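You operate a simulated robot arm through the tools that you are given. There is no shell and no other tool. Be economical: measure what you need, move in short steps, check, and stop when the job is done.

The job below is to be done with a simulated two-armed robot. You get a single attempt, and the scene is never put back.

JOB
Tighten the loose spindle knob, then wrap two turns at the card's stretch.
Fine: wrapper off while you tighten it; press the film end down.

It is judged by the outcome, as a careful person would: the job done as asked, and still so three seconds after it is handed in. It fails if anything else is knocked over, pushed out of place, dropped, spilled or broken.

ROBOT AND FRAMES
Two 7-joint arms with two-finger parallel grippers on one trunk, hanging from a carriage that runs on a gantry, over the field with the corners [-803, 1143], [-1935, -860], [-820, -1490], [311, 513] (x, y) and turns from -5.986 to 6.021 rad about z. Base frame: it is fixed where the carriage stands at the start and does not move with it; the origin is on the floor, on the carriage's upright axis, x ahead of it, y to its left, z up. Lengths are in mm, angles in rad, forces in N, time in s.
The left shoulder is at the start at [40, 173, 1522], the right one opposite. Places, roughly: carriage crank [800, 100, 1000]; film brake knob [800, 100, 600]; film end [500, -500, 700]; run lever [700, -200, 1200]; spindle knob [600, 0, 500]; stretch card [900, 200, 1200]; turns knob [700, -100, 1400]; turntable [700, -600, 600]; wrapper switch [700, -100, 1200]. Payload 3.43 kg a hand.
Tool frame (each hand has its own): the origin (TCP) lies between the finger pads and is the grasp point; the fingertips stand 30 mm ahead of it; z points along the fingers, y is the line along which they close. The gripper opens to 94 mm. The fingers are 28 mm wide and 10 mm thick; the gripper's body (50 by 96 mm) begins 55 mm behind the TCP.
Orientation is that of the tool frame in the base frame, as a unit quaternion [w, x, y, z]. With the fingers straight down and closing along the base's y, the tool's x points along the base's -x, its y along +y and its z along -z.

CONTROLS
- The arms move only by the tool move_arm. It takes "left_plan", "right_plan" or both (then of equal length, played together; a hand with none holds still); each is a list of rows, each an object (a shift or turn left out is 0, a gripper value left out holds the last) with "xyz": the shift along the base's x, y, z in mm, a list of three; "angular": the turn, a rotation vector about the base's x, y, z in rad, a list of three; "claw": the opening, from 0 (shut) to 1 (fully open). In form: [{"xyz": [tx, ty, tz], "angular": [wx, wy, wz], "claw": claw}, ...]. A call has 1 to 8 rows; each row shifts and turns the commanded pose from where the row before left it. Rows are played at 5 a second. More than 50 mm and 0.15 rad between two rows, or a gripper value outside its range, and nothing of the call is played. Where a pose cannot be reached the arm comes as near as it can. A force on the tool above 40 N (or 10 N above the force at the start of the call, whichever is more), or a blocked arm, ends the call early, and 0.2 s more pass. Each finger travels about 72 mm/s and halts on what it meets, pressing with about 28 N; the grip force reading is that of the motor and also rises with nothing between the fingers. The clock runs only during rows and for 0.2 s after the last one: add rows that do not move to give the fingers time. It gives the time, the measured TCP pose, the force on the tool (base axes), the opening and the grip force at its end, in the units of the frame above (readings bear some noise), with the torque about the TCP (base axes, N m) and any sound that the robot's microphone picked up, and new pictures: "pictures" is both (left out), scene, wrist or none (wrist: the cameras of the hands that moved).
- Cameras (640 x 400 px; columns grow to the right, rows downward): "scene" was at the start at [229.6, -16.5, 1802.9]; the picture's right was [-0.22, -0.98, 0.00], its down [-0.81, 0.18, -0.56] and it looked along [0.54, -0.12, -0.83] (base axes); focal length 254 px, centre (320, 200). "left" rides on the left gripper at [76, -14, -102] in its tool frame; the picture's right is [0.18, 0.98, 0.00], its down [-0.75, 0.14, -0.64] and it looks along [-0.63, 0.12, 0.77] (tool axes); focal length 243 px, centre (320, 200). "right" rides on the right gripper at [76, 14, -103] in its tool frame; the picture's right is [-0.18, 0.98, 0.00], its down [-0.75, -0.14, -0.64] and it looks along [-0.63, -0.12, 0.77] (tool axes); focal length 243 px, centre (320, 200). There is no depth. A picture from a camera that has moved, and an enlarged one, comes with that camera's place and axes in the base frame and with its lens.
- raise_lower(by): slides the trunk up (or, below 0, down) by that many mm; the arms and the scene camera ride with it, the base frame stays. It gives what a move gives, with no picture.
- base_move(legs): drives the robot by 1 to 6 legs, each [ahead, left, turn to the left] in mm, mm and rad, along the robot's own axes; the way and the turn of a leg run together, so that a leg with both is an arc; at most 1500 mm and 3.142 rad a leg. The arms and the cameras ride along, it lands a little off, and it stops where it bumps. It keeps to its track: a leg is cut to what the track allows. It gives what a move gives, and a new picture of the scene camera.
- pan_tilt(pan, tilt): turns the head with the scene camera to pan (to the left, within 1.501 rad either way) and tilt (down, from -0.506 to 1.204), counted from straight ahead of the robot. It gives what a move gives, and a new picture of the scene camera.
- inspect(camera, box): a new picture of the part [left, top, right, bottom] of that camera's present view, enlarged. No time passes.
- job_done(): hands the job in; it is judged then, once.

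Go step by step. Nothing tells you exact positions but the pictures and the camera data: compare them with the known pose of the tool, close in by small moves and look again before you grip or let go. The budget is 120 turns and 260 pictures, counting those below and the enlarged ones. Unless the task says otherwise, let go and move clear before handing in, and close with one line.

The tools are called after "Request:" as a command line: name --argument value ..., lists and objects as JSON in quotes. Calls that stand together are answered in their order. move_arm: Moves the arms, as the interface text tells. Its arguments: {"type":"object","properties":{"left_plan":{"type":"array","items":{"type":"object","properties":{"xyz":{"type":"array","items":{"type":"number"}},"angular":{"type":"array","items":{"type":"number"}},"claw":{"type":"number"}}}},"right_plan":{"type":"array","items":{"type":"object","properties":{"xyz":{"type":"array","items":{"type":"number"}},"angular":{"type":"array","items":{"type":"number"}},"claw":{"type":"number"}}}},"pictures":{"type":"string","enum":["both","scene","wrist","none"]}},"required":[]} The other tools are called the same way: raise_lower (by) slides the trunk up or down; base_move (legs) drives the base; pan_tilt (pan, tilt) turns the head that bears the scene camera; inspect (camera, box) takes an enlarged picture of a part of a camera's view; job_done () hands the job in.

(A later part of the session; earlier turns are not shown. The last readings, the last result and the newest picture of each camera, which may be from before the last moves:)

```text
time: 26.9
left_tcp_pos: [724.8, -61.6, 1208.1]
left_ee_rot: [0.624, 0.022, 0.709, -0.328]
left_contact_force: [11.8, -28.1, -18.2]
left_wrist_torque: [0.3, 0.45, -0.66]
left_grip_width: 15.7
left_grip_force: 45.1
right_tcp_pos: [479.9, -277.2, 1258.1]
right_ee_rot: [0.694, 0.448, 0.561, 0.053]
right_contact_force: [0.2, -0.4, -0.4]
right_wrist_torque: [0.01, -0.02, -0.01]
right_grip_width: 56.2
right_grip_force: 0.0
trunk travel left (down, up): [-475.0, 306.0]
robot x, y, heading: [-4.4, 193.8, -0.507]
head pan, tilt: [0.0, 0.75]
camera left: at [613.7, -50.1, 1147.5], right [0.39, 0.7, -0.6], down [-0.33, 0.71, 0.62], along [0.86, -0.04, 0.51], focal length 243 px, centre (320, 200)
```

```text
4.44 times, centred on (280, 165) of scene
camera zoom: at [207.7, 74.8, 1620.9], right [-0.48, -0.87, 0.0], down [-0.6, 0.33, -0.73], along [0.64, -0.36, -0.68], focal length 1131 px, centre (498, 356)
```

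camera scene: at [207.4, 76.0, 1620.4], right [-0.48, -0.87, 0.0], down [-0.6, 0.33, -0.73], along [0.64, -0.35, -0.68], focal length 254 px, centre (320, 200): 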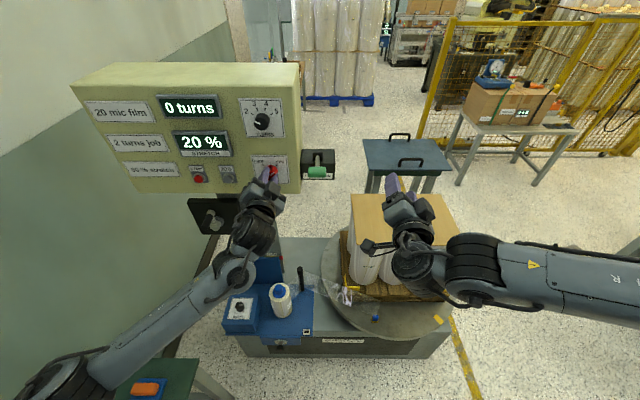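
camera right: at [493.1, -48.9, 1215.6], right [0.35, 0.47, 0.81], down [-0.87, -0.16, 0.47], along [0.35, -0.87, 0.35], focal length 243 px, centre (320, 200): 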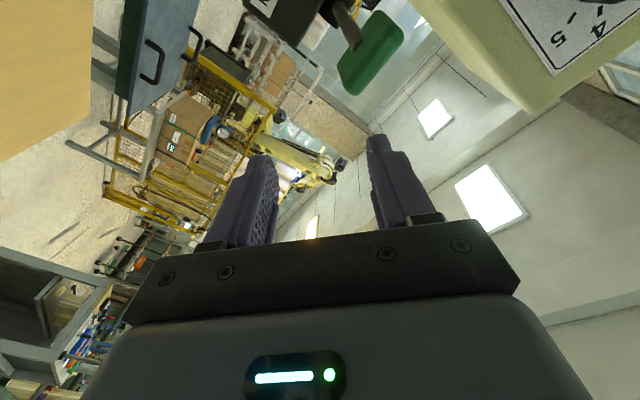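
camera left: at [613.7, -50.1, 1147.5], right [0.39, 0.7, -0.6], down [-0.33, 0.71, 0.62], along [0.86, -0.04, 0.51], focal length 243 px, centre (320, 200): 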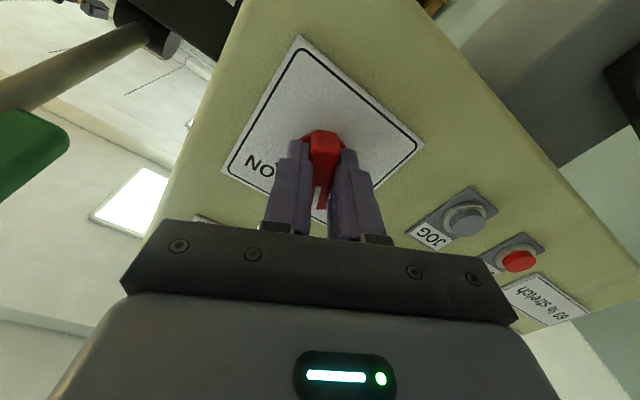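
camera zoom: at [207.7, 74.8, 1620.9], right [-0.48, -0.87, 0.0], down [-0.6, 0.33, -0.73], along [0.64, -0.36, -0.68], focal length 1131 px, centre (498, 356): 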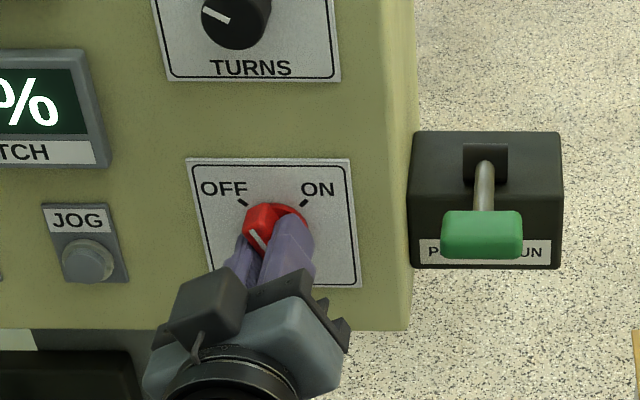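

It turns; pointer is close to OFF. I relieve the side load a little and turn the rest.

Request:
move_arm --left_plan '[{"xyz": [0.8, -2.7, -2], "angular": [-0.131, 0.0729, 0]}, {"angular": [-0.131, 0.0729, 0]}]' --pictures "none"

Request:
inspect --camera "scene" --box '[220, 120, 340, 210]'

```text
time: 27.5
left_tcp_pos: [726.3, -61.1, 1207.8]
left_ee_rot: [0.569, -0.085, 0.703, -0.418]
left_contact_force: [-1.9, -19.2, -10.5]
left_wrist_torque: [0.33, 0.67, -0.9]
left_grip_width: 15.9
left_grip_force: 44.5
right_tcp_pos: [478.6, -275.6, 1257.3]
right_ee_rot: [0.694, 0.448, 0.561, 0.054]
right_contact_force: [-0.8, -0.1, 0.2]
right_wrist_torque: [0.01, 0.05, 0.02]
right_grip_width: 56.6
right_grip_force: 0.0
trunk travel left (down, up): [-475.0, 306.0]
robot x, y, heading: [-5.5, 194.4, -0.505]
head pan, tilt: [0.0, 0.75]
```

```text
4.44 times, centred on (280, 165) of scene
camera zoom: at [207.0, 75.6, 1620.7], right [-0.48, -0.87, 0.0], down [-0.6, 0.33, -0.73], along [0.64, -0.36, -0.68], focal length 1131 px, centre (498, 356)
```

zoom: 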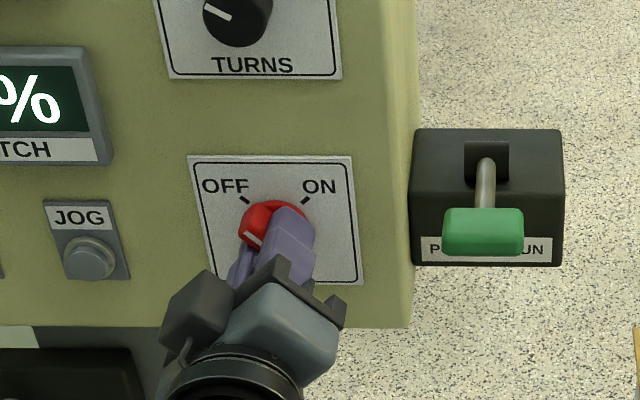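

Now release, back out straight, and read the panel.

Request:
move_arm --left_plan '[{"claw": 0.6}, {"claw": 0.6}, {"xyz": [-43.7, 24.3, 0]}, {"xyz": [-43.7, 24.3, 0]}]' --pictures "none"

Request:
inspect --camera "scene" --box '[60, 60, 350, 240]'

Request:
inspect --camera "scene" --box '[210, 245, 350, 365]'

```text
time: 28.7
left_tcp_pos: [650.7, 0.8, 1231.8]
left_ee_rot: [0.594, -0.079, 0.688, -0.41]
left_contact_force: [-0.2, 0.2, 0.6]
left_wrist_torque: [0.03, 0.02, 0.05]
left_grip_width: 56.2
left_grip_force: 0.0
right_tcp_pos: [480.7, -273.8, 1256.9]
right_ee_rot: [0.694, 0.449, 0.561, 0.055]
right_contact_force: [-0.8, -0.2, -0.3]
right_wrist_torque: [-0.02, 0.02, 0.0]
right_grip_width: 56.3
right_grip_force: 0.0
trunk travel left (down, up): [-475.0, 306.0]
robot x, y, heading: [-8.2, 200.1, -0.509]
head pan, tilt: [0.0, 0.75]
stopped in row 4 (left hand): the arm was blocked; the commanded pose is now the measured one
```

```text
2.21 times, centred on (205, 150) of scene
camera zoom: at [208.0, 76.7, 1620.7], right [-0.48, -0.87, 0.0], down [-0.6, 0.33, -0.73], along [0.64, -0.35, -0.68], focal length 561 px, centre (574, 310)
```

zoom: 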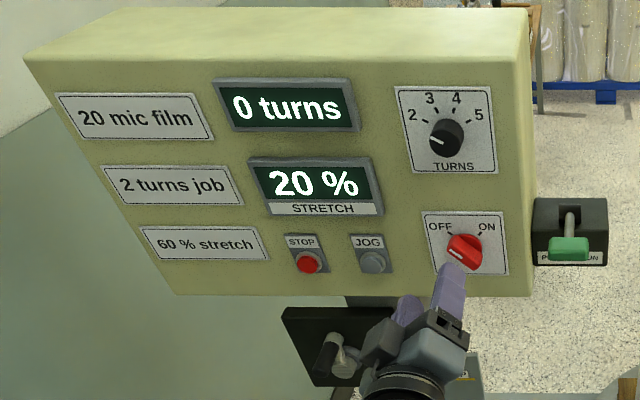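

```text
3.33 times, centred on (280, 305) of scene
camera zoom: at [208.0, 76.7, 1620.7], right [-0.48, -0.87, 0.0], down [-0.6, 0.33, -0.73], along [0.64, -0.35, -0.68], focal length 848 px, centre (453, -150)
```

zoom: 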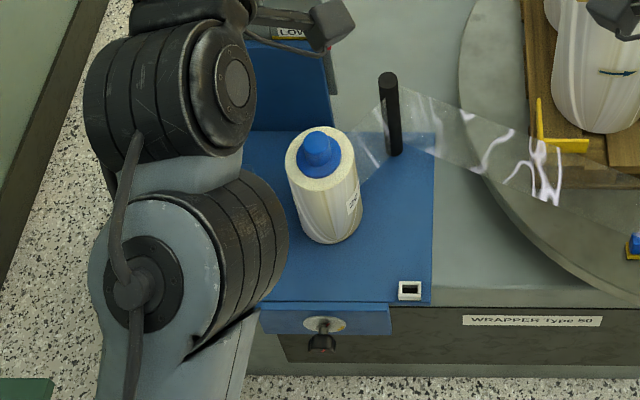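

Request:
inspect --camera "scene" --box '[235, 140, 310, 190]'

Request:
inspect --camera "left" --box '[160, 20, 480, 220]'

```text
8.00 times, centred on (272, 165) of scene
camera zoom: at [208.0, 76.7, 1620.7], right [-0.48, -0.87, 0.0], down [-0.6, 0.33, -0.73], along [0.64, -0.35, -0.68], focal length 2035 px, centre (700, 480)
```

zoom: 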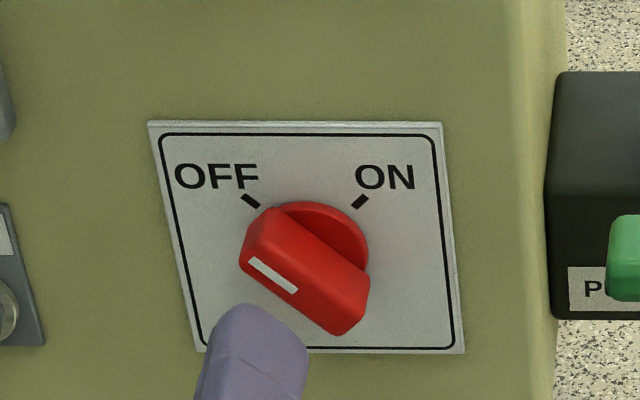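

```text
2.00 times, centred on (320, 120) of left
camera zoom: at [534.5, -4.1, 1181.0], right [0.32, 0.53, -0.79], down [-0.3, 0.84, 0.45], along [0.9, 0.09, 0.43], focal length 485 px, centre (320, 360)
```

zoom: 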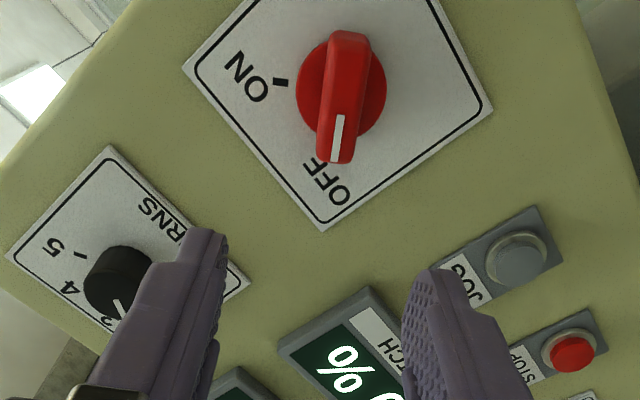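

The switch is OFF. Next the black knob under the carriage front (about [570, 49, 532]); to keep my elbow clear of the green table I drive back and to the right, then lower the trunk and look at it.

Request:
base_move --legs '[[-120, 0, 0], [0, -170, 0]]'

Request:
raise_lower --by -250

Request:
pan_tilt --pan 0.4 --tilt 0.8

```text
time: 31.0
left_tcp_pos: [462.3, -86.2, 1231.3]
left_ee_rot: [0.594, -0.08, 0.688, -0.41]
left_contact_force: [0.4, -1.1, 0.1]
left_wrist_torque: [-0.01, 0.0, -0.02]
left_grip_width: 56.4
left_grip_force: 0.1
right_tcp_pos: [292.7, -362.5, 1257.6]
right_ee_rot: [0.693, 0.449, 0.561, 0.054]
right_contact_force: [0.8, 0.4, -0.2]
right_wrist_torque: [0.02, 0.03, 0.01]
right_grip_width: 56.4
right_grip_force: 0.0
trunk travel left (down, up): [-475.0, 306.0]
robot x, y, heading: [-195.4, 106.7, -0.502]
head pan, tilt: [0.0, 0.75]
camera scene: at [19.9, -12.0, 1620.7], right [-0.48, -0.88, 0.0], down [-0.6, 0.33, -0.73], along [0.64, -0.35, -0.68], focal length 254 px, centre (320, 200)
```

scene: 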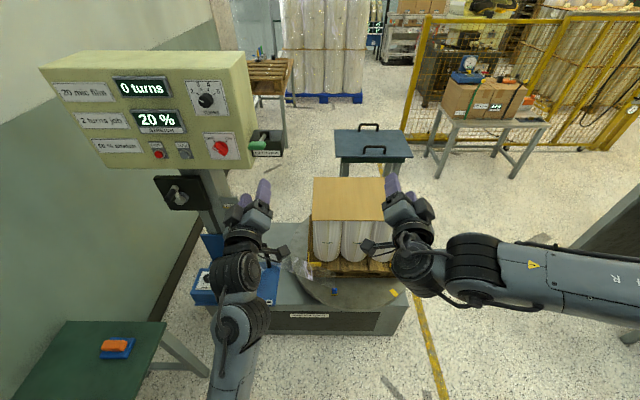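

```text
time: 33.6
left_tcp_pos: [463.7, -85.6, 983.0]
left_ee_rot: [0.594, -0.08, 0.688, -0.408]
left_contact_force: [-0.4, -0.5, 0.2]
left_wrist_torque: [0.02, 0.01, 0.03]
left_grip_width: 56.7
left_grip_force: 0.1
right_tcp_pos: [294.2, -363.8, 1008.0]
right_ee_rot: [0.694, 0.448, 0.561, 0.054]
right_contact_force: [0.3, 0.3, 0.0]
right_wrist_torque: [-0.02, 0.02, 0.02]
right_grip_width: 56.6
right_grip_force: 0.1
trunk travel left (down, up): [-225.0, 556.0]
robot x, y, heading: [-193.3, 104.1, -0.502]
head pan, tilt: [0.0, 0.75]
```

```text
time: 34.4
left_tcp_pos: [463.2, -84.0, 980.8]
left_ee_rot: [0.594, -0.08, 0.688, -0.408]
left_contact_force: [0.0, 0.2, 0.6]
left_wrist_torque: [0.0, -0.01, 0.03]
left_grip_width: 56.4
left_grip_force: 0.0
right_tcp_pos: [293.5, -362.3, 1007.3]
right_ee_rot: [0.693, 0.449, 0.561, 0.053]
right_contact_force: [0.1, -0.6, -0.3]
right_wrist_torque: [-0.01, -0.01, -0.05]
right_grip_width: 56.5
right_grip_force: 0.0
trunk travel left (down, up): [-225.0, 556.0]
robot x, y, heading: [-193.1, 106.1, -0.5]
head pan, tilt: [0.4, 0.799]
camera scene: at [27.7, 19.8, 1366.7], right [-0.1, -0.99, 0.0], down [-0.71, 0.08, -0.7], along [0.69, -0.07, -0.72], focal length 254 px, centre (320, 200)
```

scene: 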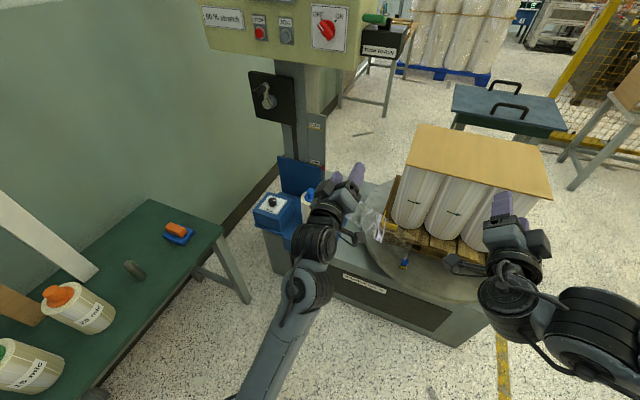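

I back off another 70 mm and lower the trunk fully to reach the knob height.

Request:
base_move --legs '[[-70, 0, 0]]'

Request:
raise_lower --by -220

Request:
move_arm --left_plan '[{"xyz": [0, 0, -20], "angular": [0, 0, 0]}, {"xyz": [0, 0, -40]}, {"xyz": [0, 0, -40]}]'

```text
time: 35.5
left_tcp_pos: [399.1, -51.3, 981.4]
left_ee_rot: [0.593, -0.079, 0.689, -0.409]
left_contact_force: [-1.1, -0.2, -0.1]
left_wrist_torque: [0.02, 0.02, -0.03]
left_grip_width: 56.6
left_grip_force: 0.0
right_tcp_pos: [230.6, -327.1, 1007.6]
right_ee_rot: [0.693, 0.45, 0.561, 0.054]
right_contact_force: [0.0, 0.5, -0.2]
right_wrist_torque: [-0.01, -0.01, 0.01]
right_grip_width: 56.4
right_grip_force: 0.0
trunk travel left (down, up): [-225.0, 556.0]
robot x, y, heading: [-255.0, 141.8, -0.505]
head pan, tilt: [0.4, 0.799]
camera scene: at [-35.3, 54.6, 1366.6], right [-0.1, -0.99, 0.0], down [-0.71, 0.08, -0.7], along [0.69, -0.07, -0.72], focal length 254 px, centre (320, 200)
```

scene: 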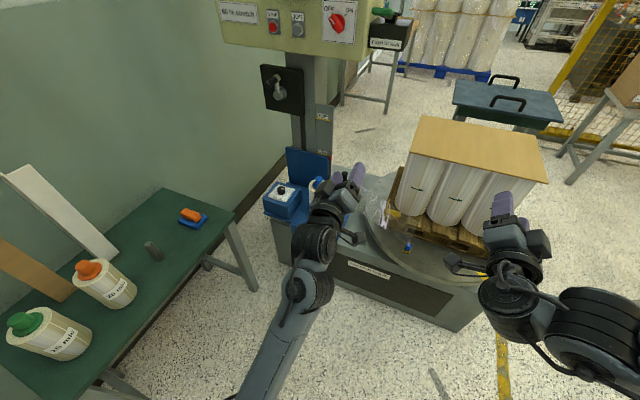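

```text
time: 37.8
left_tcp_pos: [401.0, -51.6, 761.5]
left_ee_rot: [0.594, -0.08, 0.688, -0.409]
left_contact_force: [-0.4, 0.3, 0.3]
left_wrist_torque: [0.0, 0.0, 0.0]
left_grip_width: 56.4
left_grip_force: 0.1
right_tcp_pos: [231.1, -328.2, 787.3]
right_ee_rot: [0.694, 0.448, 0.561, 0.055]
right_contact_force: [-0.7, 0.0, -0.2]
right_wrist_torque: [-0.02, 0.0, -0.01]
right_grip_width: 56.4
right_grip_force: 0.0
trunk travel left (down, up): [-5.0, 776.0]
robot x, y, heading: [-253.5, 141.4, -0.504]
head pan, tilt: [0.4, 0.799]
```

```text
time: 38.6
left_tcp_pos: [398.4, -54.2, 658.5]
left_ee_rot: [0.593, -0.078, 0.689, -0.409]
left_contact_force: [0.6, -0.3, 0.6]
left_wrist_torque: [-0.02, -0.03, 0.02]
left_grip_width: 56.5
left_grip_force: 0.1
right_tcp_pos: [229.7, -326.6, 786.7]
right_ee_rot: [0.693, 0.449, 0.561, 0.054]
right_contact_force: [-1.0, 0.0, 0.2]
right_wrist_torque: [0.0, 0.03, 0.04]
right_grip_width: 56.2
right_grip_force: 0.0
trunk travel left (down, up): [-5.0, 776.0]
robot x, y, heading: [-255.1, 140.0, -0.501]
head pan, tilt: [0.4, 0.799]
camera scene: at [-35.7, 54.3, 1146.6], right [-0.1, -0.99, 0.0], down [-0.71, 0.07, -0.7], along [0.69, -0.07, -0.72], focal length 254 px, centre (320, 200)
camera left: at [281.1, -59.6, 607.9], right [0.32, 0.53, -0.78], down [-0.3, 0.84, 0.45], along [0.9, 0.09, 0.43], focal length 243 px, centre (320, 200)
```

scene: 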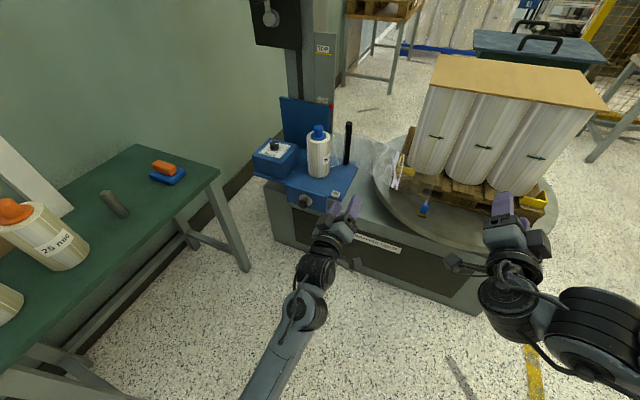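
left: 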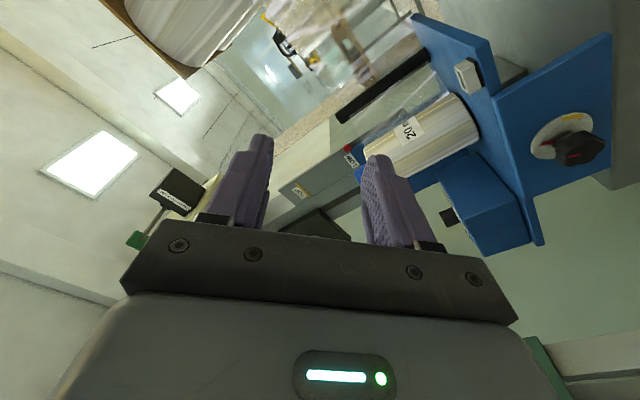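

Now the knob is seen from below on the blue front plate. I zoom on it from both cameras.

Request:
inspect --camera "left" --box '[480, 60, 640, 200]'

Request:
inspect --camera "scene" --box '[250, 110, 370, 220]'

```text
2.86 times, centred on (560, 130) of left
camera zoom: at [281.1, -59.6, 607.9], right [0.32, 0.53, -0.78], down [-0.3, 0.84, 0.45], along [0.9, 0.09, 0.43], focal length 693 px, centre (-366, 400)
```

zoom: 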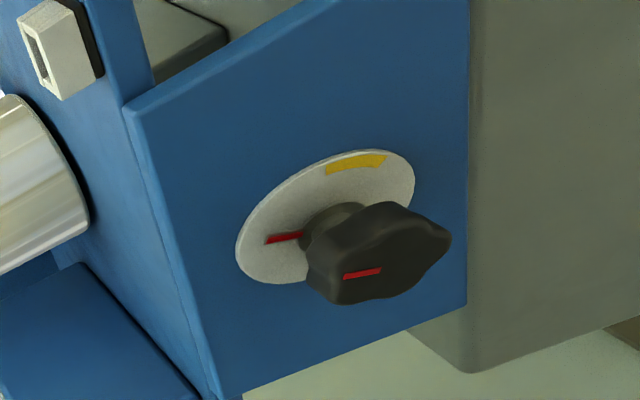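

```text
3.64 times, centred on (310, 165) of scene
camera zoom: at [-35.7, 54.3, 1146.6], right [-0.1, -0.99, 0.0], down [-0.71, 0.07, -0.7], along [0.69, -0.07, -0.72], focal length 925 px, centre (356, 327)
```

zoom: 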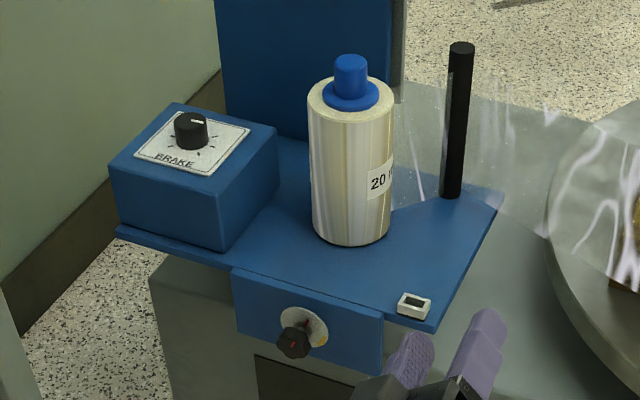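

The knob has a red pointer (now about 12 o'clock) and a yellow "tight" mark about 5 o'clock, clockwise. Knob front at about [581, 52, 491]; I move the left hand in front of it.

Request:
move_arm --left_plan '[{"xyz": [14.7, 26.5, -28], "claw": 0.75}, {"xyz": [14.7, 26.5, -28]}, {"xyz": [14.7, 26.5, -28]}, {"xyz": [14.7, 26.5, -28]}, {"xyz": [14.7, 26.5, -28]}, {"xyz": [14.7, 26.5, -28]}, {}]'

Request:
inspect --camera "scene" --box '[250, 140, 370, 240]'

```text
time: 40.2
left_tcp_pos: [492.6, 108.3, 495.2]
left_ee_rot: [0.594, -0.08, 0.688, -0.409]
left_contact_force: [-1.6, 0.2, 0.8]
left_wrist_torque: [-0.03, -0.01, -0.01]
left_grip_width: 70.6
left_grip_force: 0.0
right_tcp_pos: [229.9, -328.7, 787.1]
right_ee_rot: [0.694, 0.449, 0.56, 0.055]
right_contact_force: [0.2, 0.0, 0.5]
right_wrist_torque: [0.01, 0.02, 0.02]
right_grip_width: 56.6
right_grip_force: 0.0
trunk travel left (down, up): [-5.0, 776.0]
robot x, y, heading: [-254.4, 143.1, -0.503]
head pan, tilt: [0.4, 0.799]
camera scene: at [-35.1, 54.0, 1146.7], right [-0.1, -0.99, 0.0], down [-0.71, 0.07, -0.7], along [0.69, -0.07, -0.72], focal length 254 px, centre (320, 200)
camera left: at [375.4, 102.1, 443.9], right [0.32, 0.53, -0.79], down [-0.3, 0.84, 0.45], along [0.9, 0.09, 0.43], focal length 243 px, centre (320, 200)
```

scene: 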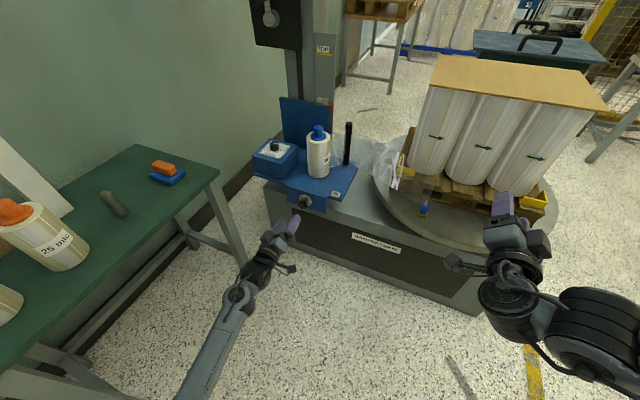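
left: 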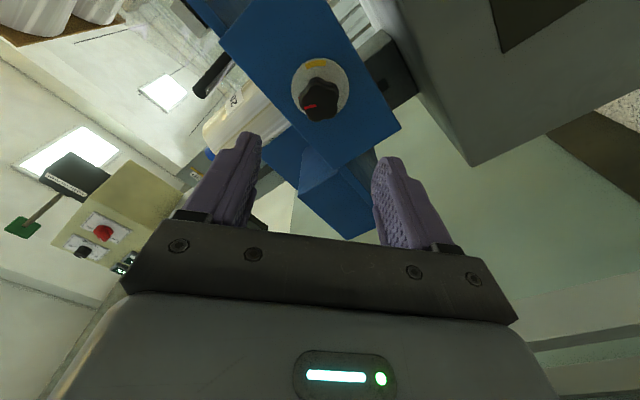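

```text
4.00 times, centred on (310, 190) of scene
camera zoom: at [-35.1, 54.0, 1146.7], right [-0.1, -0.99, 0.0], down [-0.71, 0.07, -0.7], along [0.69, -0.07, -0.72], focal length 1018 px, centre (360, 240)
```

zoom: 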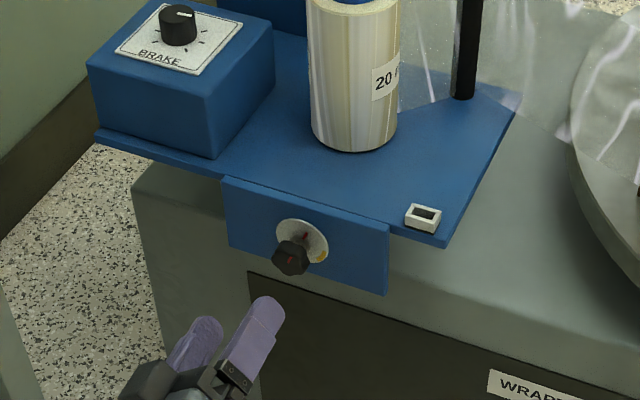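

Aligned within a few mm. I go in 97 mm and close on the knob.

Request:
move_arm --left_plan '[{"xyz": [29.1, -19.6, -1]}, {"xyz": [29.1, -19.6, -1]}, {"xyz": [23.6, -13.1, 0]}, {"claw": 0.75}, {"claw": 0.2}, {"claw": 0.2}, {"claw": 0.2}]'

Request:
inspect --camera "scene" --box '[250, 150, 370, 240]'

Request:
inspect --camera "left" --box '[220, 30, 420, 220]'

```text
time: 41.8
left_tcp_pos: [570.0, 56.0, 491.3]
left_ee_rot: [0.594, -0.08, 0.689, -0.409]
left_contact_force: [0.2, 1.1, -4.1]
left_wrist_torque: [-0.04, -0.13, 0.4]
left_grip_width: 32.5
left_grip_force: 44.8
right_tcp_pos: [230.7, -328.7, 786.4]
right_ee_rot: [0.693, 0.449, 0.561, 0.054]
right_contact_force: [0.1, 0.1, 0.3]
right_wrist_torque: [0.03, 0.03, 0.0]
right_grip_width: 56.5
right_grip_force: 0.1
trunk travel left (down, up): [-5.0, 776.0]
robot x, y, heading: [-255.3, 141.0, -0.504]
head pan, tilt: [0.4, 0.799]
camera scene: at [-35.1, 54.6, 1146.6], right [-0.1, -0.99, 0.0], down [-0.71, 0.08, -0.7], along [0.69, -0.07, -0.72], focal length 254 px, centre (320, 200)
camera left: at [453.6, 49.5, 440.3], right [0.32, 0.53, -0.78], down [-0.3, 0.84, 0.45], along [0.9, 0.09, 0.43], focal length 243 px, centre (320, 200)
```

scene: 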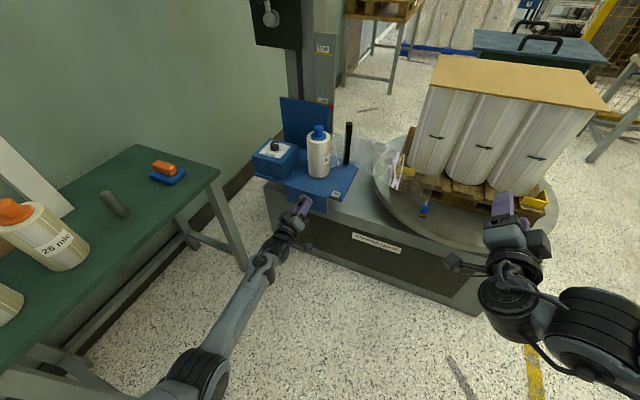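
left: 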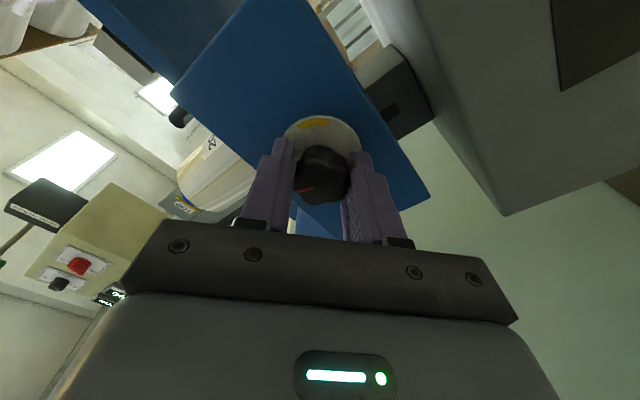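

```text
4.44 times, centred on (310, 195) of scene
camera zoom: at [-35.1, 54.6, 1146.6], right [-0.1, -0.99, 0.0], down [-0.71, 0.08, -0.7], along [0.69, -0.07, -0.72], focal length 1131 px, centre (364, 222)
```

zoom: 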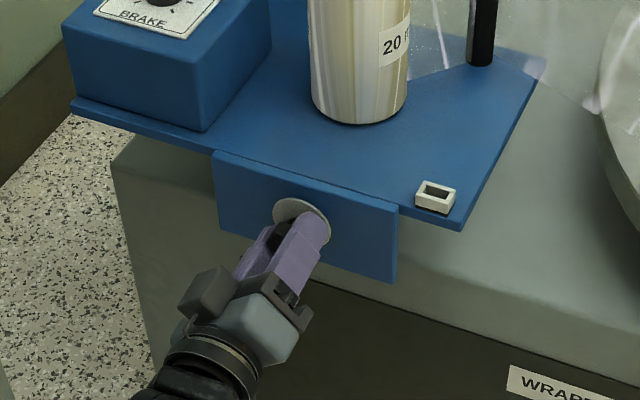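

```text
2.11 times, centred on (320, 125) of left
camera zoom: at [453.6, 49.5, 440.3], right [0.32, 0.53, -0.78], down [-0.3, 0.84, 0.45], along [0.9, 0.09, 0.43], focal length 511 px, centre (320, 358)
```

zoom: 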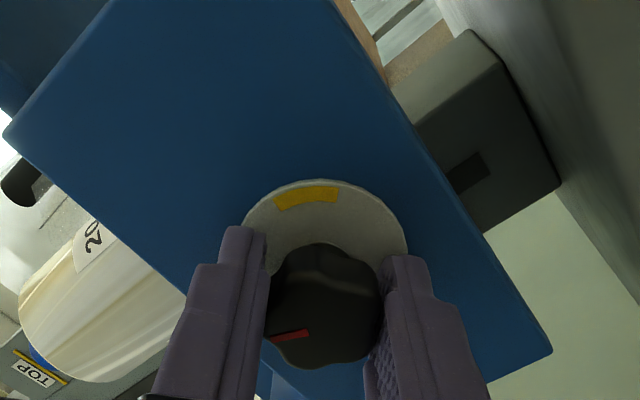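

Gripped the knob. From the hand's view the red pointer must go clockwise about 100° to the yellow mark; I turn positive about the inward axis.

Request:
move_arm --left_plan '[{"angular": [0.131, -0.0729, 0]}, {"angular": [0.131, -0.0729, 0]}, {"angular": [0.131, -0.0729, 0]}, {"angular": [0.131, -0.0729, 0]}, {"angular": [0.131, -0.0729, 0]}, {"angular": [0.131, -0.0729, 0]}, {"angular": [0.131, -0.0729, 0]}, {"angular": [0.131, -0.0729, 0]}]' --pictures "none"

Request:
inspect --camera "left" --box '[220, 30, 420, 220]'

```text
time: 43.6
left_tcp_pos: [570.8, 55.5, 490.9]
left_ee_rot: [0.717, 0.342, 0.607, -0.019]
left_contact_force: [4.7, 3.0, -10.9]
left_wrist_torque: [-0.3, -0.43, -0.11]
left_grip_width: 32.1
left_grip_force: 45.1
right_tcp_pos: [230.7, -326.7, 786.9]
right_ee_rot: [0.693, 0.45, 0.561, 0.054]
right_contact_force: [0.1, 0.0, -0.4]
right_wrist_torque: [-0.03, -0.04, 0.02]
right_grip_width: 56.3
right_grip_force: 0.0
trunk travel left (down, up): [-5.0, 776.0]
robot x, y, heading: [-255.2, 141.1, -0.506]
head pan, tilt: [0.4, 0.799]
```

```text
2.11 times, centred on (320, 125) of left
camera zoom: at [497.2, 128.3, 415.1], right [0.48, 0.82, 0.3], down [-0.69, 0.15, 0.71], along [0.54, -0.55, 0.64], focal length 511 px, centre (320, 358)
```

zoom: 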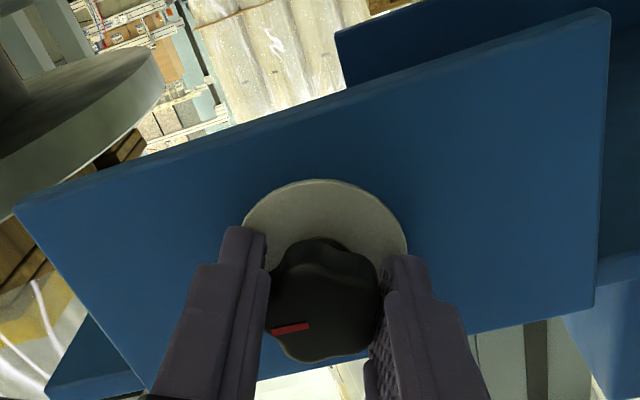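

Request:
move_arm --left_plan '[{"angular": [0.131, -0.0729, 0]}, {"angular": [0.131, -0.0729, 0]}, {"angular": [0.131, -0.0729, 0]}]' --pictures "none"

Request:
inspect --camera "left" --box '[220, 30, 420, 220]'

Request:
inspect --camera "scene" --box '[280, 180, 340, 225]'

```text
time: 44.4
left_tcp_pos: [570.4, 56.1, 491.0]
left_ee_rot: [0.7, 0.473, 0.517, 0.137]
left_contact_force: [2.2, 3.9, -7.0]
left_wrist_torque: [-0.13, -0.07, 0.14]
left_grip_width: 32.0
left_grip_force: 44.9
right_tcp_pos: [230.3, -326.5, 787.7]
right_ee_rot: [0.693, 0.45, 0.561, 0.054]
right_contact_force: [-0.2, -0.7, 0.7]
right_wrist_torque: [-0.02, 0.03, 0.0]
right_grip_width: 56.4
right_grip_force: 0.0
trunk travel left (down, up): [-5.0, 776.0]
robot x, y, heading: [-255.8, 142.5, -0.503]
head pan, tilt: [0.4, 0.799]
```

```text
2.11 times, centred on (320, 125) of left
camera zoom: at [512.5, 155.4, 434.2], right [0.37, 0.63, 0.68], down [-0.83, -0.11, 0.55], along [0.42, -0.77, 0.48], focal length 511 px, centre (320, 358)
```

zoom: 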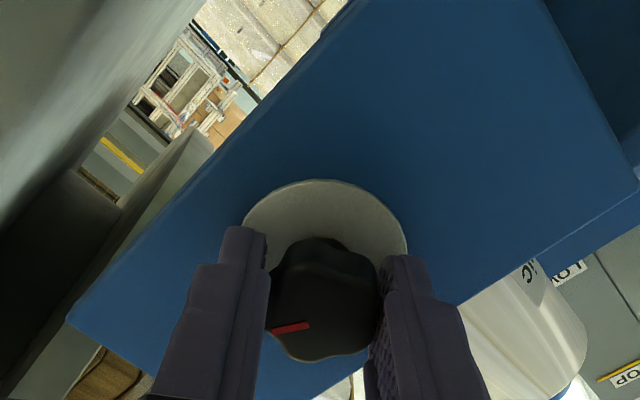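

```text
8.89 times, centred on (310, 202) of scene
camera zoom: at [-35.2, 55.5, 1146.6], right [-0.1, -0.99, 0.0], down [-0.71, 0.08, -0.7], along [0.69, -0.07, -0.72], focal length 2261 px, centre (409, 178)
```

zoom: 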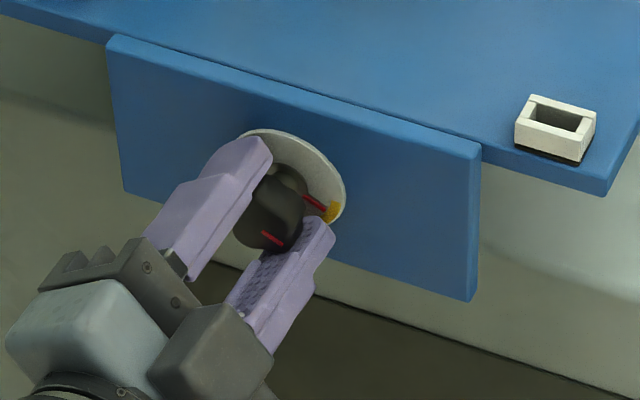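

The pointer is just reaching the yellow mark; I turn a little further into it.

Request:
move_arm --left_plan '[{"angular": [0.131, -0.0729, 0]}, {"angular": [0.0655, -0.0365, 0]}, {}]' --pictures "none"

Request:
inspect --camera "scene" --box '[280, 180, 340, 225]'

```text
time: 45.2
left_tcp_pos: [571.3, 57.0, 491.7]
left_ee_rot: [0.677, 0.532, 0.462, 0.213]
left_contact_force: [1.2, 6.0, -3.8]
left_wrist_torque: [0.0, -0.18, 0.02]
left_grip_width: 32.4
left_grip_force: 44.8
right_tcp_pos: [230.4, -324.7, 786.4]
right_ee_rot: [0.693, 0.45, 0.561, 0.054]
right_contact_force: [0.2, 0.3, 0.2]
right_wrist_torque: [0.03, 0.0, 0.0]
right_grip_width: 56.5
right_grip_force: 0.0
trunk travel left (down, up): [-5.0, 776.0]
robot x, y, heading: [-256.4, 142.4, -0.507]
head pan, tilt: [0.4, 0.799]
```

```text
8.89 times, centred on (310, 202) of scene
camera zoom: at [-35.0, 55.7, 1146.6], right [-0.1, -0.99, 0.0], down [-0.71, 0.08, -0.7], along [0.69, -0.07, -0.72], focal length 2261 px, centre (409, 178)
```

zoom: 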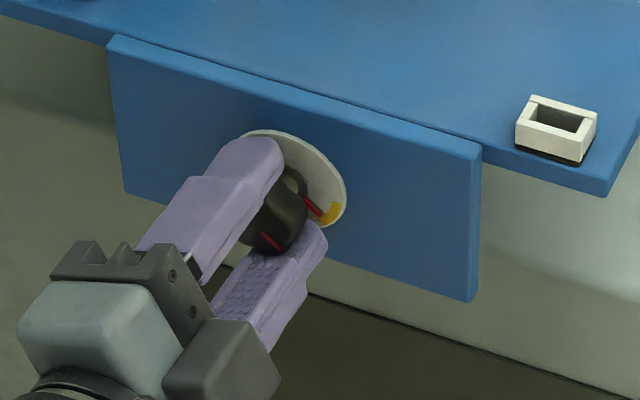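

The pointer looks inside the mark now; I release and back out a little to see.

Request:
move_arm --left_plan '[{"claw": 0.75}, {"claw": 0.75}, {"xyz": [-35, 19.5, 0]}, {"xyz": [-35, 19.5, 0]}]' --pictures "none"

Request:
inspect --camera "scene" --box '[280, 180, 340, 225]'

Request:
inspect --camera "left" --box '[220, 30, 420, 220]'

```text
time: 46.2
left_tcp_pos: [498.6, 94.6, 489.8]
left_ee_rot: [0.676, 0.532, 0.464, 0.212]
left_contact_force: [-0.4, -0.4, -0.5]
left_wrist_torque: [0.02, 0.0, -0.02]
left_grip_width: 70.3
left_grip_force: 0.0
right_tcp_pos: [227.8, -326.0, 785.7]
right_ee_rot: [0.693, 0.449, 0.561, 0.054]
right_contact_force: [0.1, 0.2, 0.2]
right_wrist_torque: [-0.02, -0.02, 0.0]
right_grip_width: 56.4
right_grip_force: 0.0
trunk travel left (down, up): [-5.0, 776.0]
robot x, y, heading: [-257.1, 144.6, -0.503]
head pan, tilt: [0.4, 0.799]
```

```text
8.89 times, centred on (310, 202) of scene
camera zoom: at [-37.0, 55.8, 1146.2], right [-0.1, -0.99, 0.0], down [-0.71, 0.08, -0.7], along [0.69, -0.07, -0.72], focal length 2261 px, centre (409, 178)
```

zoom: 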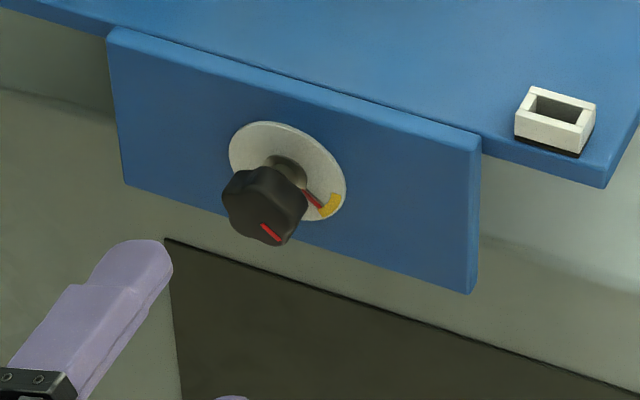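

```text
2.11 times, centred on (320, 125) of left
camera zoom: at [445.0, 203.5, 445.9], right [0.29, 0.48, 0.83], down [-0.88, -0.2, 0.43], along [0.37, -0.85, 0.37], focal length 511 px, centre (320, 358)
```

zoom: 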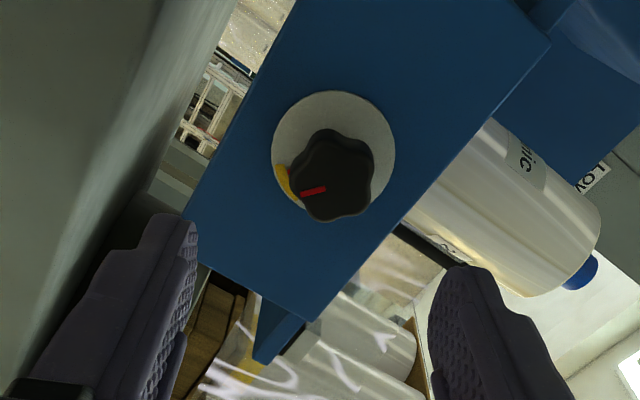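

Request:
inspect --camera "left" --box '[290, 65, 360, 110]'

Request:
inspect --camera "scene" --box '[296, 188, 320, 208]'

```text
8.89 times, centred on (325, 88) of left
camera zoom: at [445.0, 203.5, 445.9], right [0.29, 0.48, 0.83], down [-0.88, -0.2, 0.43], along [0.37, -0.85, 0.37], focal length 2157 px, centre (276, 1200)
```

zoom: 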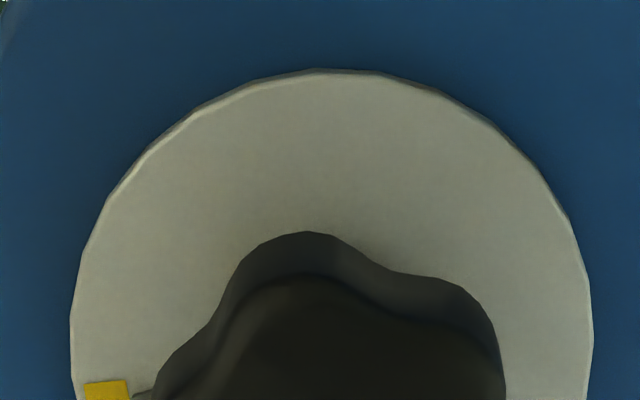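

```text
16.00 times, centred on (308, 198) of scene
camera zoom: at [-37.0, 55.8, 1146.2], right [-0.1, -0.99, 0.0], down [-0.71, 0.08, -0.7], along [0.69, -0.07, -0.72], focal length 4070 px, centre (512, 232)
```

zoom: 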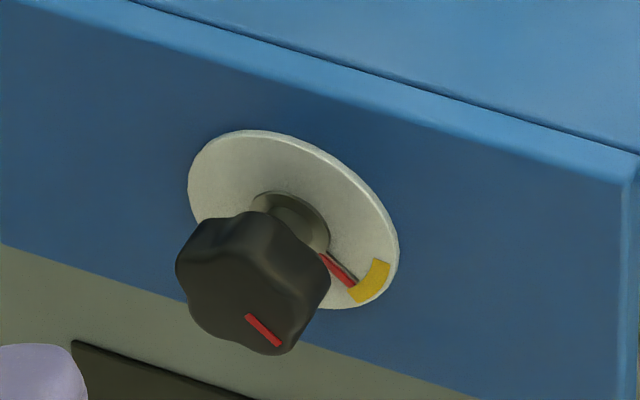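

The red pointer stands within the yellow band: the knob is tight. Next is the brake dial on the blue box; I raise the trunk and bring the left hand back to tool-down.

Request:
raise_lower --by 330

Request:
move_arm --left_plan '[{"angular": [-0.131, 0.0729, 0]}, {"angular": [-0.131, 0.0729, 0]}, {"angular": [-0.131, 0.0729, 0]}, {"angular": [-0.131, 0.0729, 0]}, {"angular": [-0.131, 0.0729, 0]}, {"angular": [-0.131, 0.0729, 0]}, {"angular": [-0.131, 0.0729, 0]}, {"angular": [-0.096, 0.053, 0]}]' --pictures "none"

Request:
move_arm --left_plan '[{"xyz": [-17, 10, 15], "angular": [0.0729, 0.1311, 0]}, {"xyz": [-17, 10, 15], "angular": [0.0729, 0.1311, 0]}, {"xyz": [-17, 10, 15], "angular": [0.0729, 0.1311, 0]}, {"xyz": [-17, 10, 15], "angular": [0.0729, 0.1311, 0]}, {"xyz": [0, 0, 15], "angular": [0.0729, 0.1311, 0]}, {"xyz": [0, 0, 15], "angular": [0.0729, 0.1311, 0]}, {"xyz": [0, 0, 15], "angular": [0.0729, 0.1311, 0]}, {"xyz": [0, 0, 15], "angular": [0.0729, 0.1311, 0]}]' --pictures "scene"

```text
time: 49.4
left_tcp_pos: [500.2, 92.2, 821.0]
left_ee_rot: [0.677, 0.532, 0.462, 0.212]
left_contact_force: [0.5, -0.1, 0.0]
left_wrist_torque: [0.0, 0.02, 0.01]
left_grip_width: 70.7
left_grip_force: 0.1
right_tcp_pos: [229.7, -327.7, 1117.8]
right_ee_rot: [0.694, 0.45, 0.56, 0.055]
right_contact_force: [0.8, -0.8, 0.1]
right_wrist_torque: [0.0, 0.01, 0.02]
right_grip_width: 56.5
right_grip_force: 0.1
trunk travel left (down, up): [-335.0, 446.0]
robot x, y, heading: [-255.7, 143.2, -0.505]
head pan, tilt: [0.4, 0.799]
```

```text
time: 51.2
left_tcp_pos: [501.3, 91.8, 820.0]
left_ee_rot: [0.697, 0.175, 0.67, -0.186]
left_contact_force: [0.5, 0.3, 0.5]
left_wrist_torque: [-0.01, -0.02, 0.02]
left_grip_width: 70.4
left_grip_force: 0.1
right_tcp_pos: [230.9, -326.7, 1117.8]
right_ee_rot: [0.694, 0.448, 0.561, 0.054]
right_contact_force: [0.3, 0.2, 0.0]
right_wrist_torque: [-0.03, 0.0, -0.01]
right_grip_width: 56.3
right_grip_force: 0.0
trunk travel left (down, up): [-335.0, 446.0]
robot x, y, heading: [-257.7, 140.9, -0.502]
head pan, tilt: [0.4, 0.799]
```

```text
time: 53.0
left_tcp_pos: [436.3, 129.6, 939.1]
left_ee_rot: [0.226, 0.24, 0.941, -0.071]
left_contact_force: [31.0, -27.6, -38.1]
left_wrist_torque: [-0.46, -2.29, 1.31]
left_grip_width: 70.5
left_grip_force: 0.0
right_tcp_pos: [230.2, -328.6, 1117.5]
right_ee_rot: [0.694, 0.448, 0.561, 0.054]
right_contact_force: [0.4, -0.6, -0.4]
right_wrist_torque: [-0.03, -0.01, 0.01]
right_grip_width: 56.3
right_grip_force: 0.1
trunk travel left (down, up): [-335.0, 446.0]
robot x, y, heading: [-251.7, 138.7, -0.502]
head pan, tilt: [0.4, 0.799]
stopped in row 8 (left hand): the force on the tool passed its limit at 264 N (the readings are from after the stop); the commanded pose is now the measured one
camera scene: at [-34.6, 54.4, 1476.8], right [-0.1, -0.99, 0.0], down [-0.71, 0.07, -0.7], along [0.69, -0.07, -0.72], focal length 254 px, centre (320, 200)
```

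scene: 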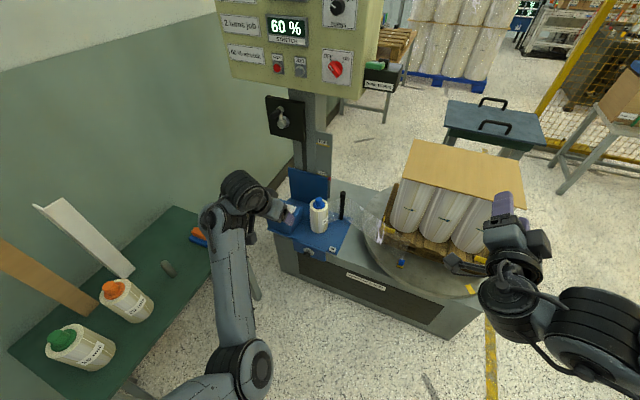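

The stretch display now reads 60 % – the slipping spindle had been lowering it. But the left arm met something hard in the last row; I look before moving on.

Request:
inspect --camera "scene" --box '[150, 140, 350, 290]'

Request:
inspect --camera "left" --box '[0, 0, 640, 400]'

Request:
inspect --camera "scene" --box '[0, 180, 320, 400]'

```text
2.67 times, centred on (250, 215) of scene
camera zoom: at [-34.6, 54.4, 1476.8], right [-0.1, -0.99, 0.0], down [-0.71, 0.07, -0.7], along [0.69, -0.07, -0.72], focal length 678 px, centre (507, 160)
```

zoom: 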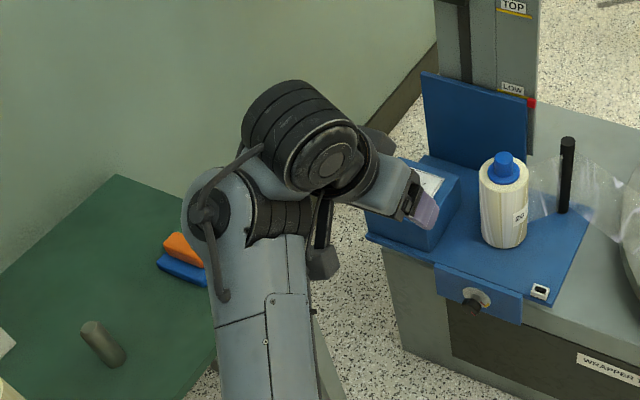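

```text
1.00 times, centred on (320, 200) of left (not enlarged: the box is as wide or as high as the picture)
camera zoom: at [331.6, 174.0, 996.4], right [0.33, 0.94, -0.11], down [0.41, -0.04, 0.91], along [0.85, -0.35, -0.39], focal length 243 px, centre (320, 200)
```

zoom: 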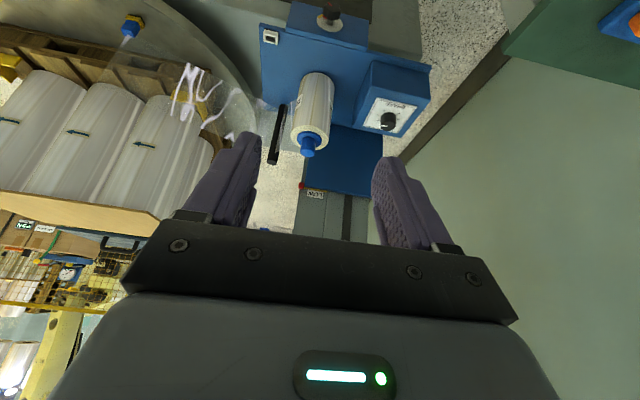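

```text
1.82 times, centred on (160, 290) of scene
camera zoom: at [-34.6, 54.4, 1476.8], right [-0.1, -0.99, 0.0], down [-0.71, 0.07, -0.7], along [0.69, -0.07, -0.72], focal length 462 px, centre (611, 36)
```

zoom: 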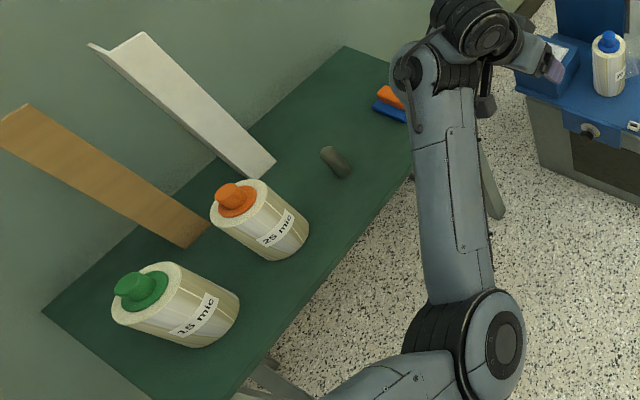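

It was only the wrist-camera housing meeting my own forearm; nothing in the scene moved. Next the switch back ON: I level the hand again, raise the trunk and drive to the place used before.

Request:
move_arm --left_plan '[{"xyz": [10, -6, -15], "angular": [-0.0729, -0.1311, 0]}, {"xyz": [10, -6, -15], "angular": [-0.0729, -0.1311, 0]}, {"xyz": [17, -10, -15], "angular": [-0.0729, -0.1311, 0]}, {"xyz": [17, -10, -15], "angular": [-0.0729, -0.1311, 0]}, {"xyz": [17, -10, -15], "angular": [-0.0729, -0.1311, 0]}, {"xyz": [0, 0, -15], "angular": [-0.0729, -0.1311, 0]}, {"xyz": [0, 0, 0], "angular": [-0.0729, -0.1311, 0]}]' --pictures "none"

Request:
raise_lower --by 140

Request:
base_move --legs '[[160, 0, 0], [0, 130, 0]]'

Request:
pan_tilt --pan 0.05 --tilt 0.7

```text
time: 54.6
left_tcp_pos: [508.0, 86.3, 847.6]
left_ee_rot: [0.665, 0.184, 0.7, -0.183]
left_contact_force: [-0.2, -0.8, 0.2]
left_wrist_torque: [0.0, -0.01, 0.0]
left_grip_width: 70.6
left_grip_force: 0.0
right_tcp_pos: [231.8, -328.2, 1117.6]
right_ee_rot: [0.694, 0.449, 0.561, 0.054]
right_contact_force: [0.4, 0.8, 0.5]
right_wrist_torque: [0.01, 0.0, 0.03]
right_grip_width: 56.3
right_grip_force: 0.2
trunk travel left (down, up): [-335.0, 446.0]
robot x, y, heading: [-254.9, 138.9, -0.506]
head pan, tilt: [0.4, 0.799]
```

```text
time: 56.3
left_tcp_pos: [507.8, 87.1, 988.4]
left_ee_rot: [0.665, 0.184, 0.7, -0.183]
left_contact_force: [0.5, 0.1, 0.1]
left_wrist_torque: [-0.03, 0.03, -0.03]
left_grip_width: 70.5
left_grip_force: 0.2
right_tcp_pos: [230.8, -327.0, 1257.5]
right_ee_rot: [0.694, 0.448, 0.561, 0.055]
right_contact_force: [0.3, -0.6, -0.2]
right_wrist_torque: [-0.04, -0.01, 0.03]
right_grip_width: 56.5
right_grip_force: 0.0
trunk travel left (down, up): [-475.0, 306.0]
robot x, y, heading: [-254.3, 140.4, -0.505]
head pan, tilt: [0.4, 0.799]
```

```text
time: 58.6
left_tcp_pos: [711.4, 125.5, 988.9]
left_ee_rot: [0.665, 0.184, 0.7, -0.183]
left_contact_force: [0.5, 0.6, -0.4]
left_wrist_torque: [-0.02, 0.03, -0.05]
left_grip_width: 70.8
left_grip_force: 0.1
right_tcp_pos: [434.3, -289.3, 1257.0]
right_ee_rot: [0.693, 0.448, 0.562, 0.056]
right_contact_force: [0.0, -0.2, -0.6]
right_wrist_torque: [0.0, 0.0, -0.01]
right_grip_width: 56.6
right_grip_force: 0.0
trunk travel left (down, up): [-475.0, 306.0]
robot x, y, heading: [-55.0, 173.5, -0.501]
head pan, tilt: [0.4, 0.799]
camera scene: at [167.3, 90.7, 1616.7], right [-0.1, -0.99, 0.0], down [-0.71, 0.07, -0.7], along [0.69, -0.07, -0.72], focal length 254 px, centre (320, 200)
```

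scene: 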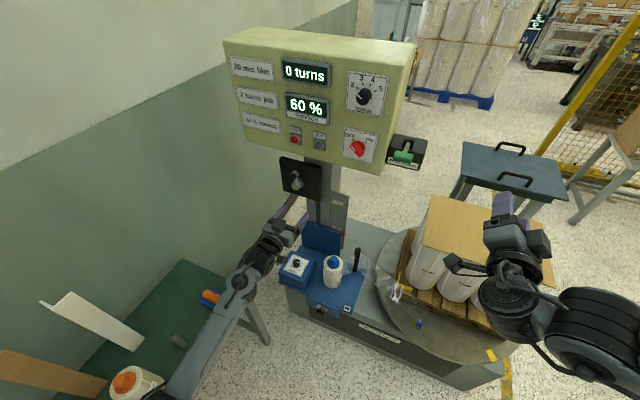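

```text
time: 59.4
left_tcp_pos: [710.5, 124.8, 987.5]
left_ee_rot: [0.666, 0.184, 0.699, -0.184]
left_contact_force: [0.6, -0.4, -0.3]
left_wrist_torque: [0.0, 0.01, 0.02]
left_grip_width: 70.5
left_grip_force: 0.1
right_tcp_pos: [434.0, -291.2, 1258.0]
right_ee_rot: [0.693, 0.448, 0.562, 0.056]
right_contact_force: [-0.1, 0.3, -0.4]
right_wrist_torque: [-0.02, -0.04, -0.02]
right_grip_width: 56.6
right_grip_force: 0.0
trunk travel left (down, up): [-475.0, 306.0]
robot x, y, heading: [-56.0, 176.0, -0.502]
head pan, tilt: [0.051, 0.7]
camera scene: at [163.3, 61.6, 1624.9], right [-0.43, -0.9, 0.0], down [-0.58, 0.28, -0.76], along [0.69, -0.33, -0.64], focal length 254 px, centre (320, 200)
```

scene: 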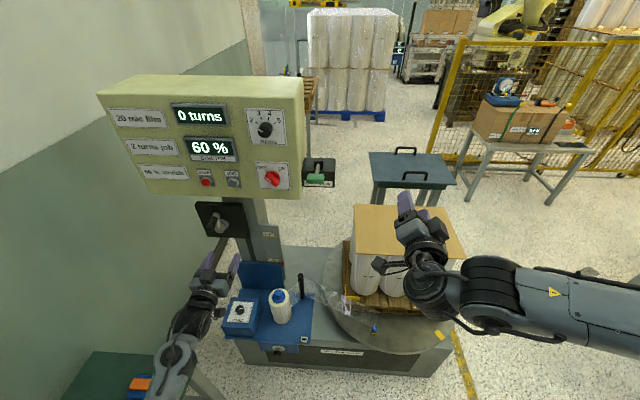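

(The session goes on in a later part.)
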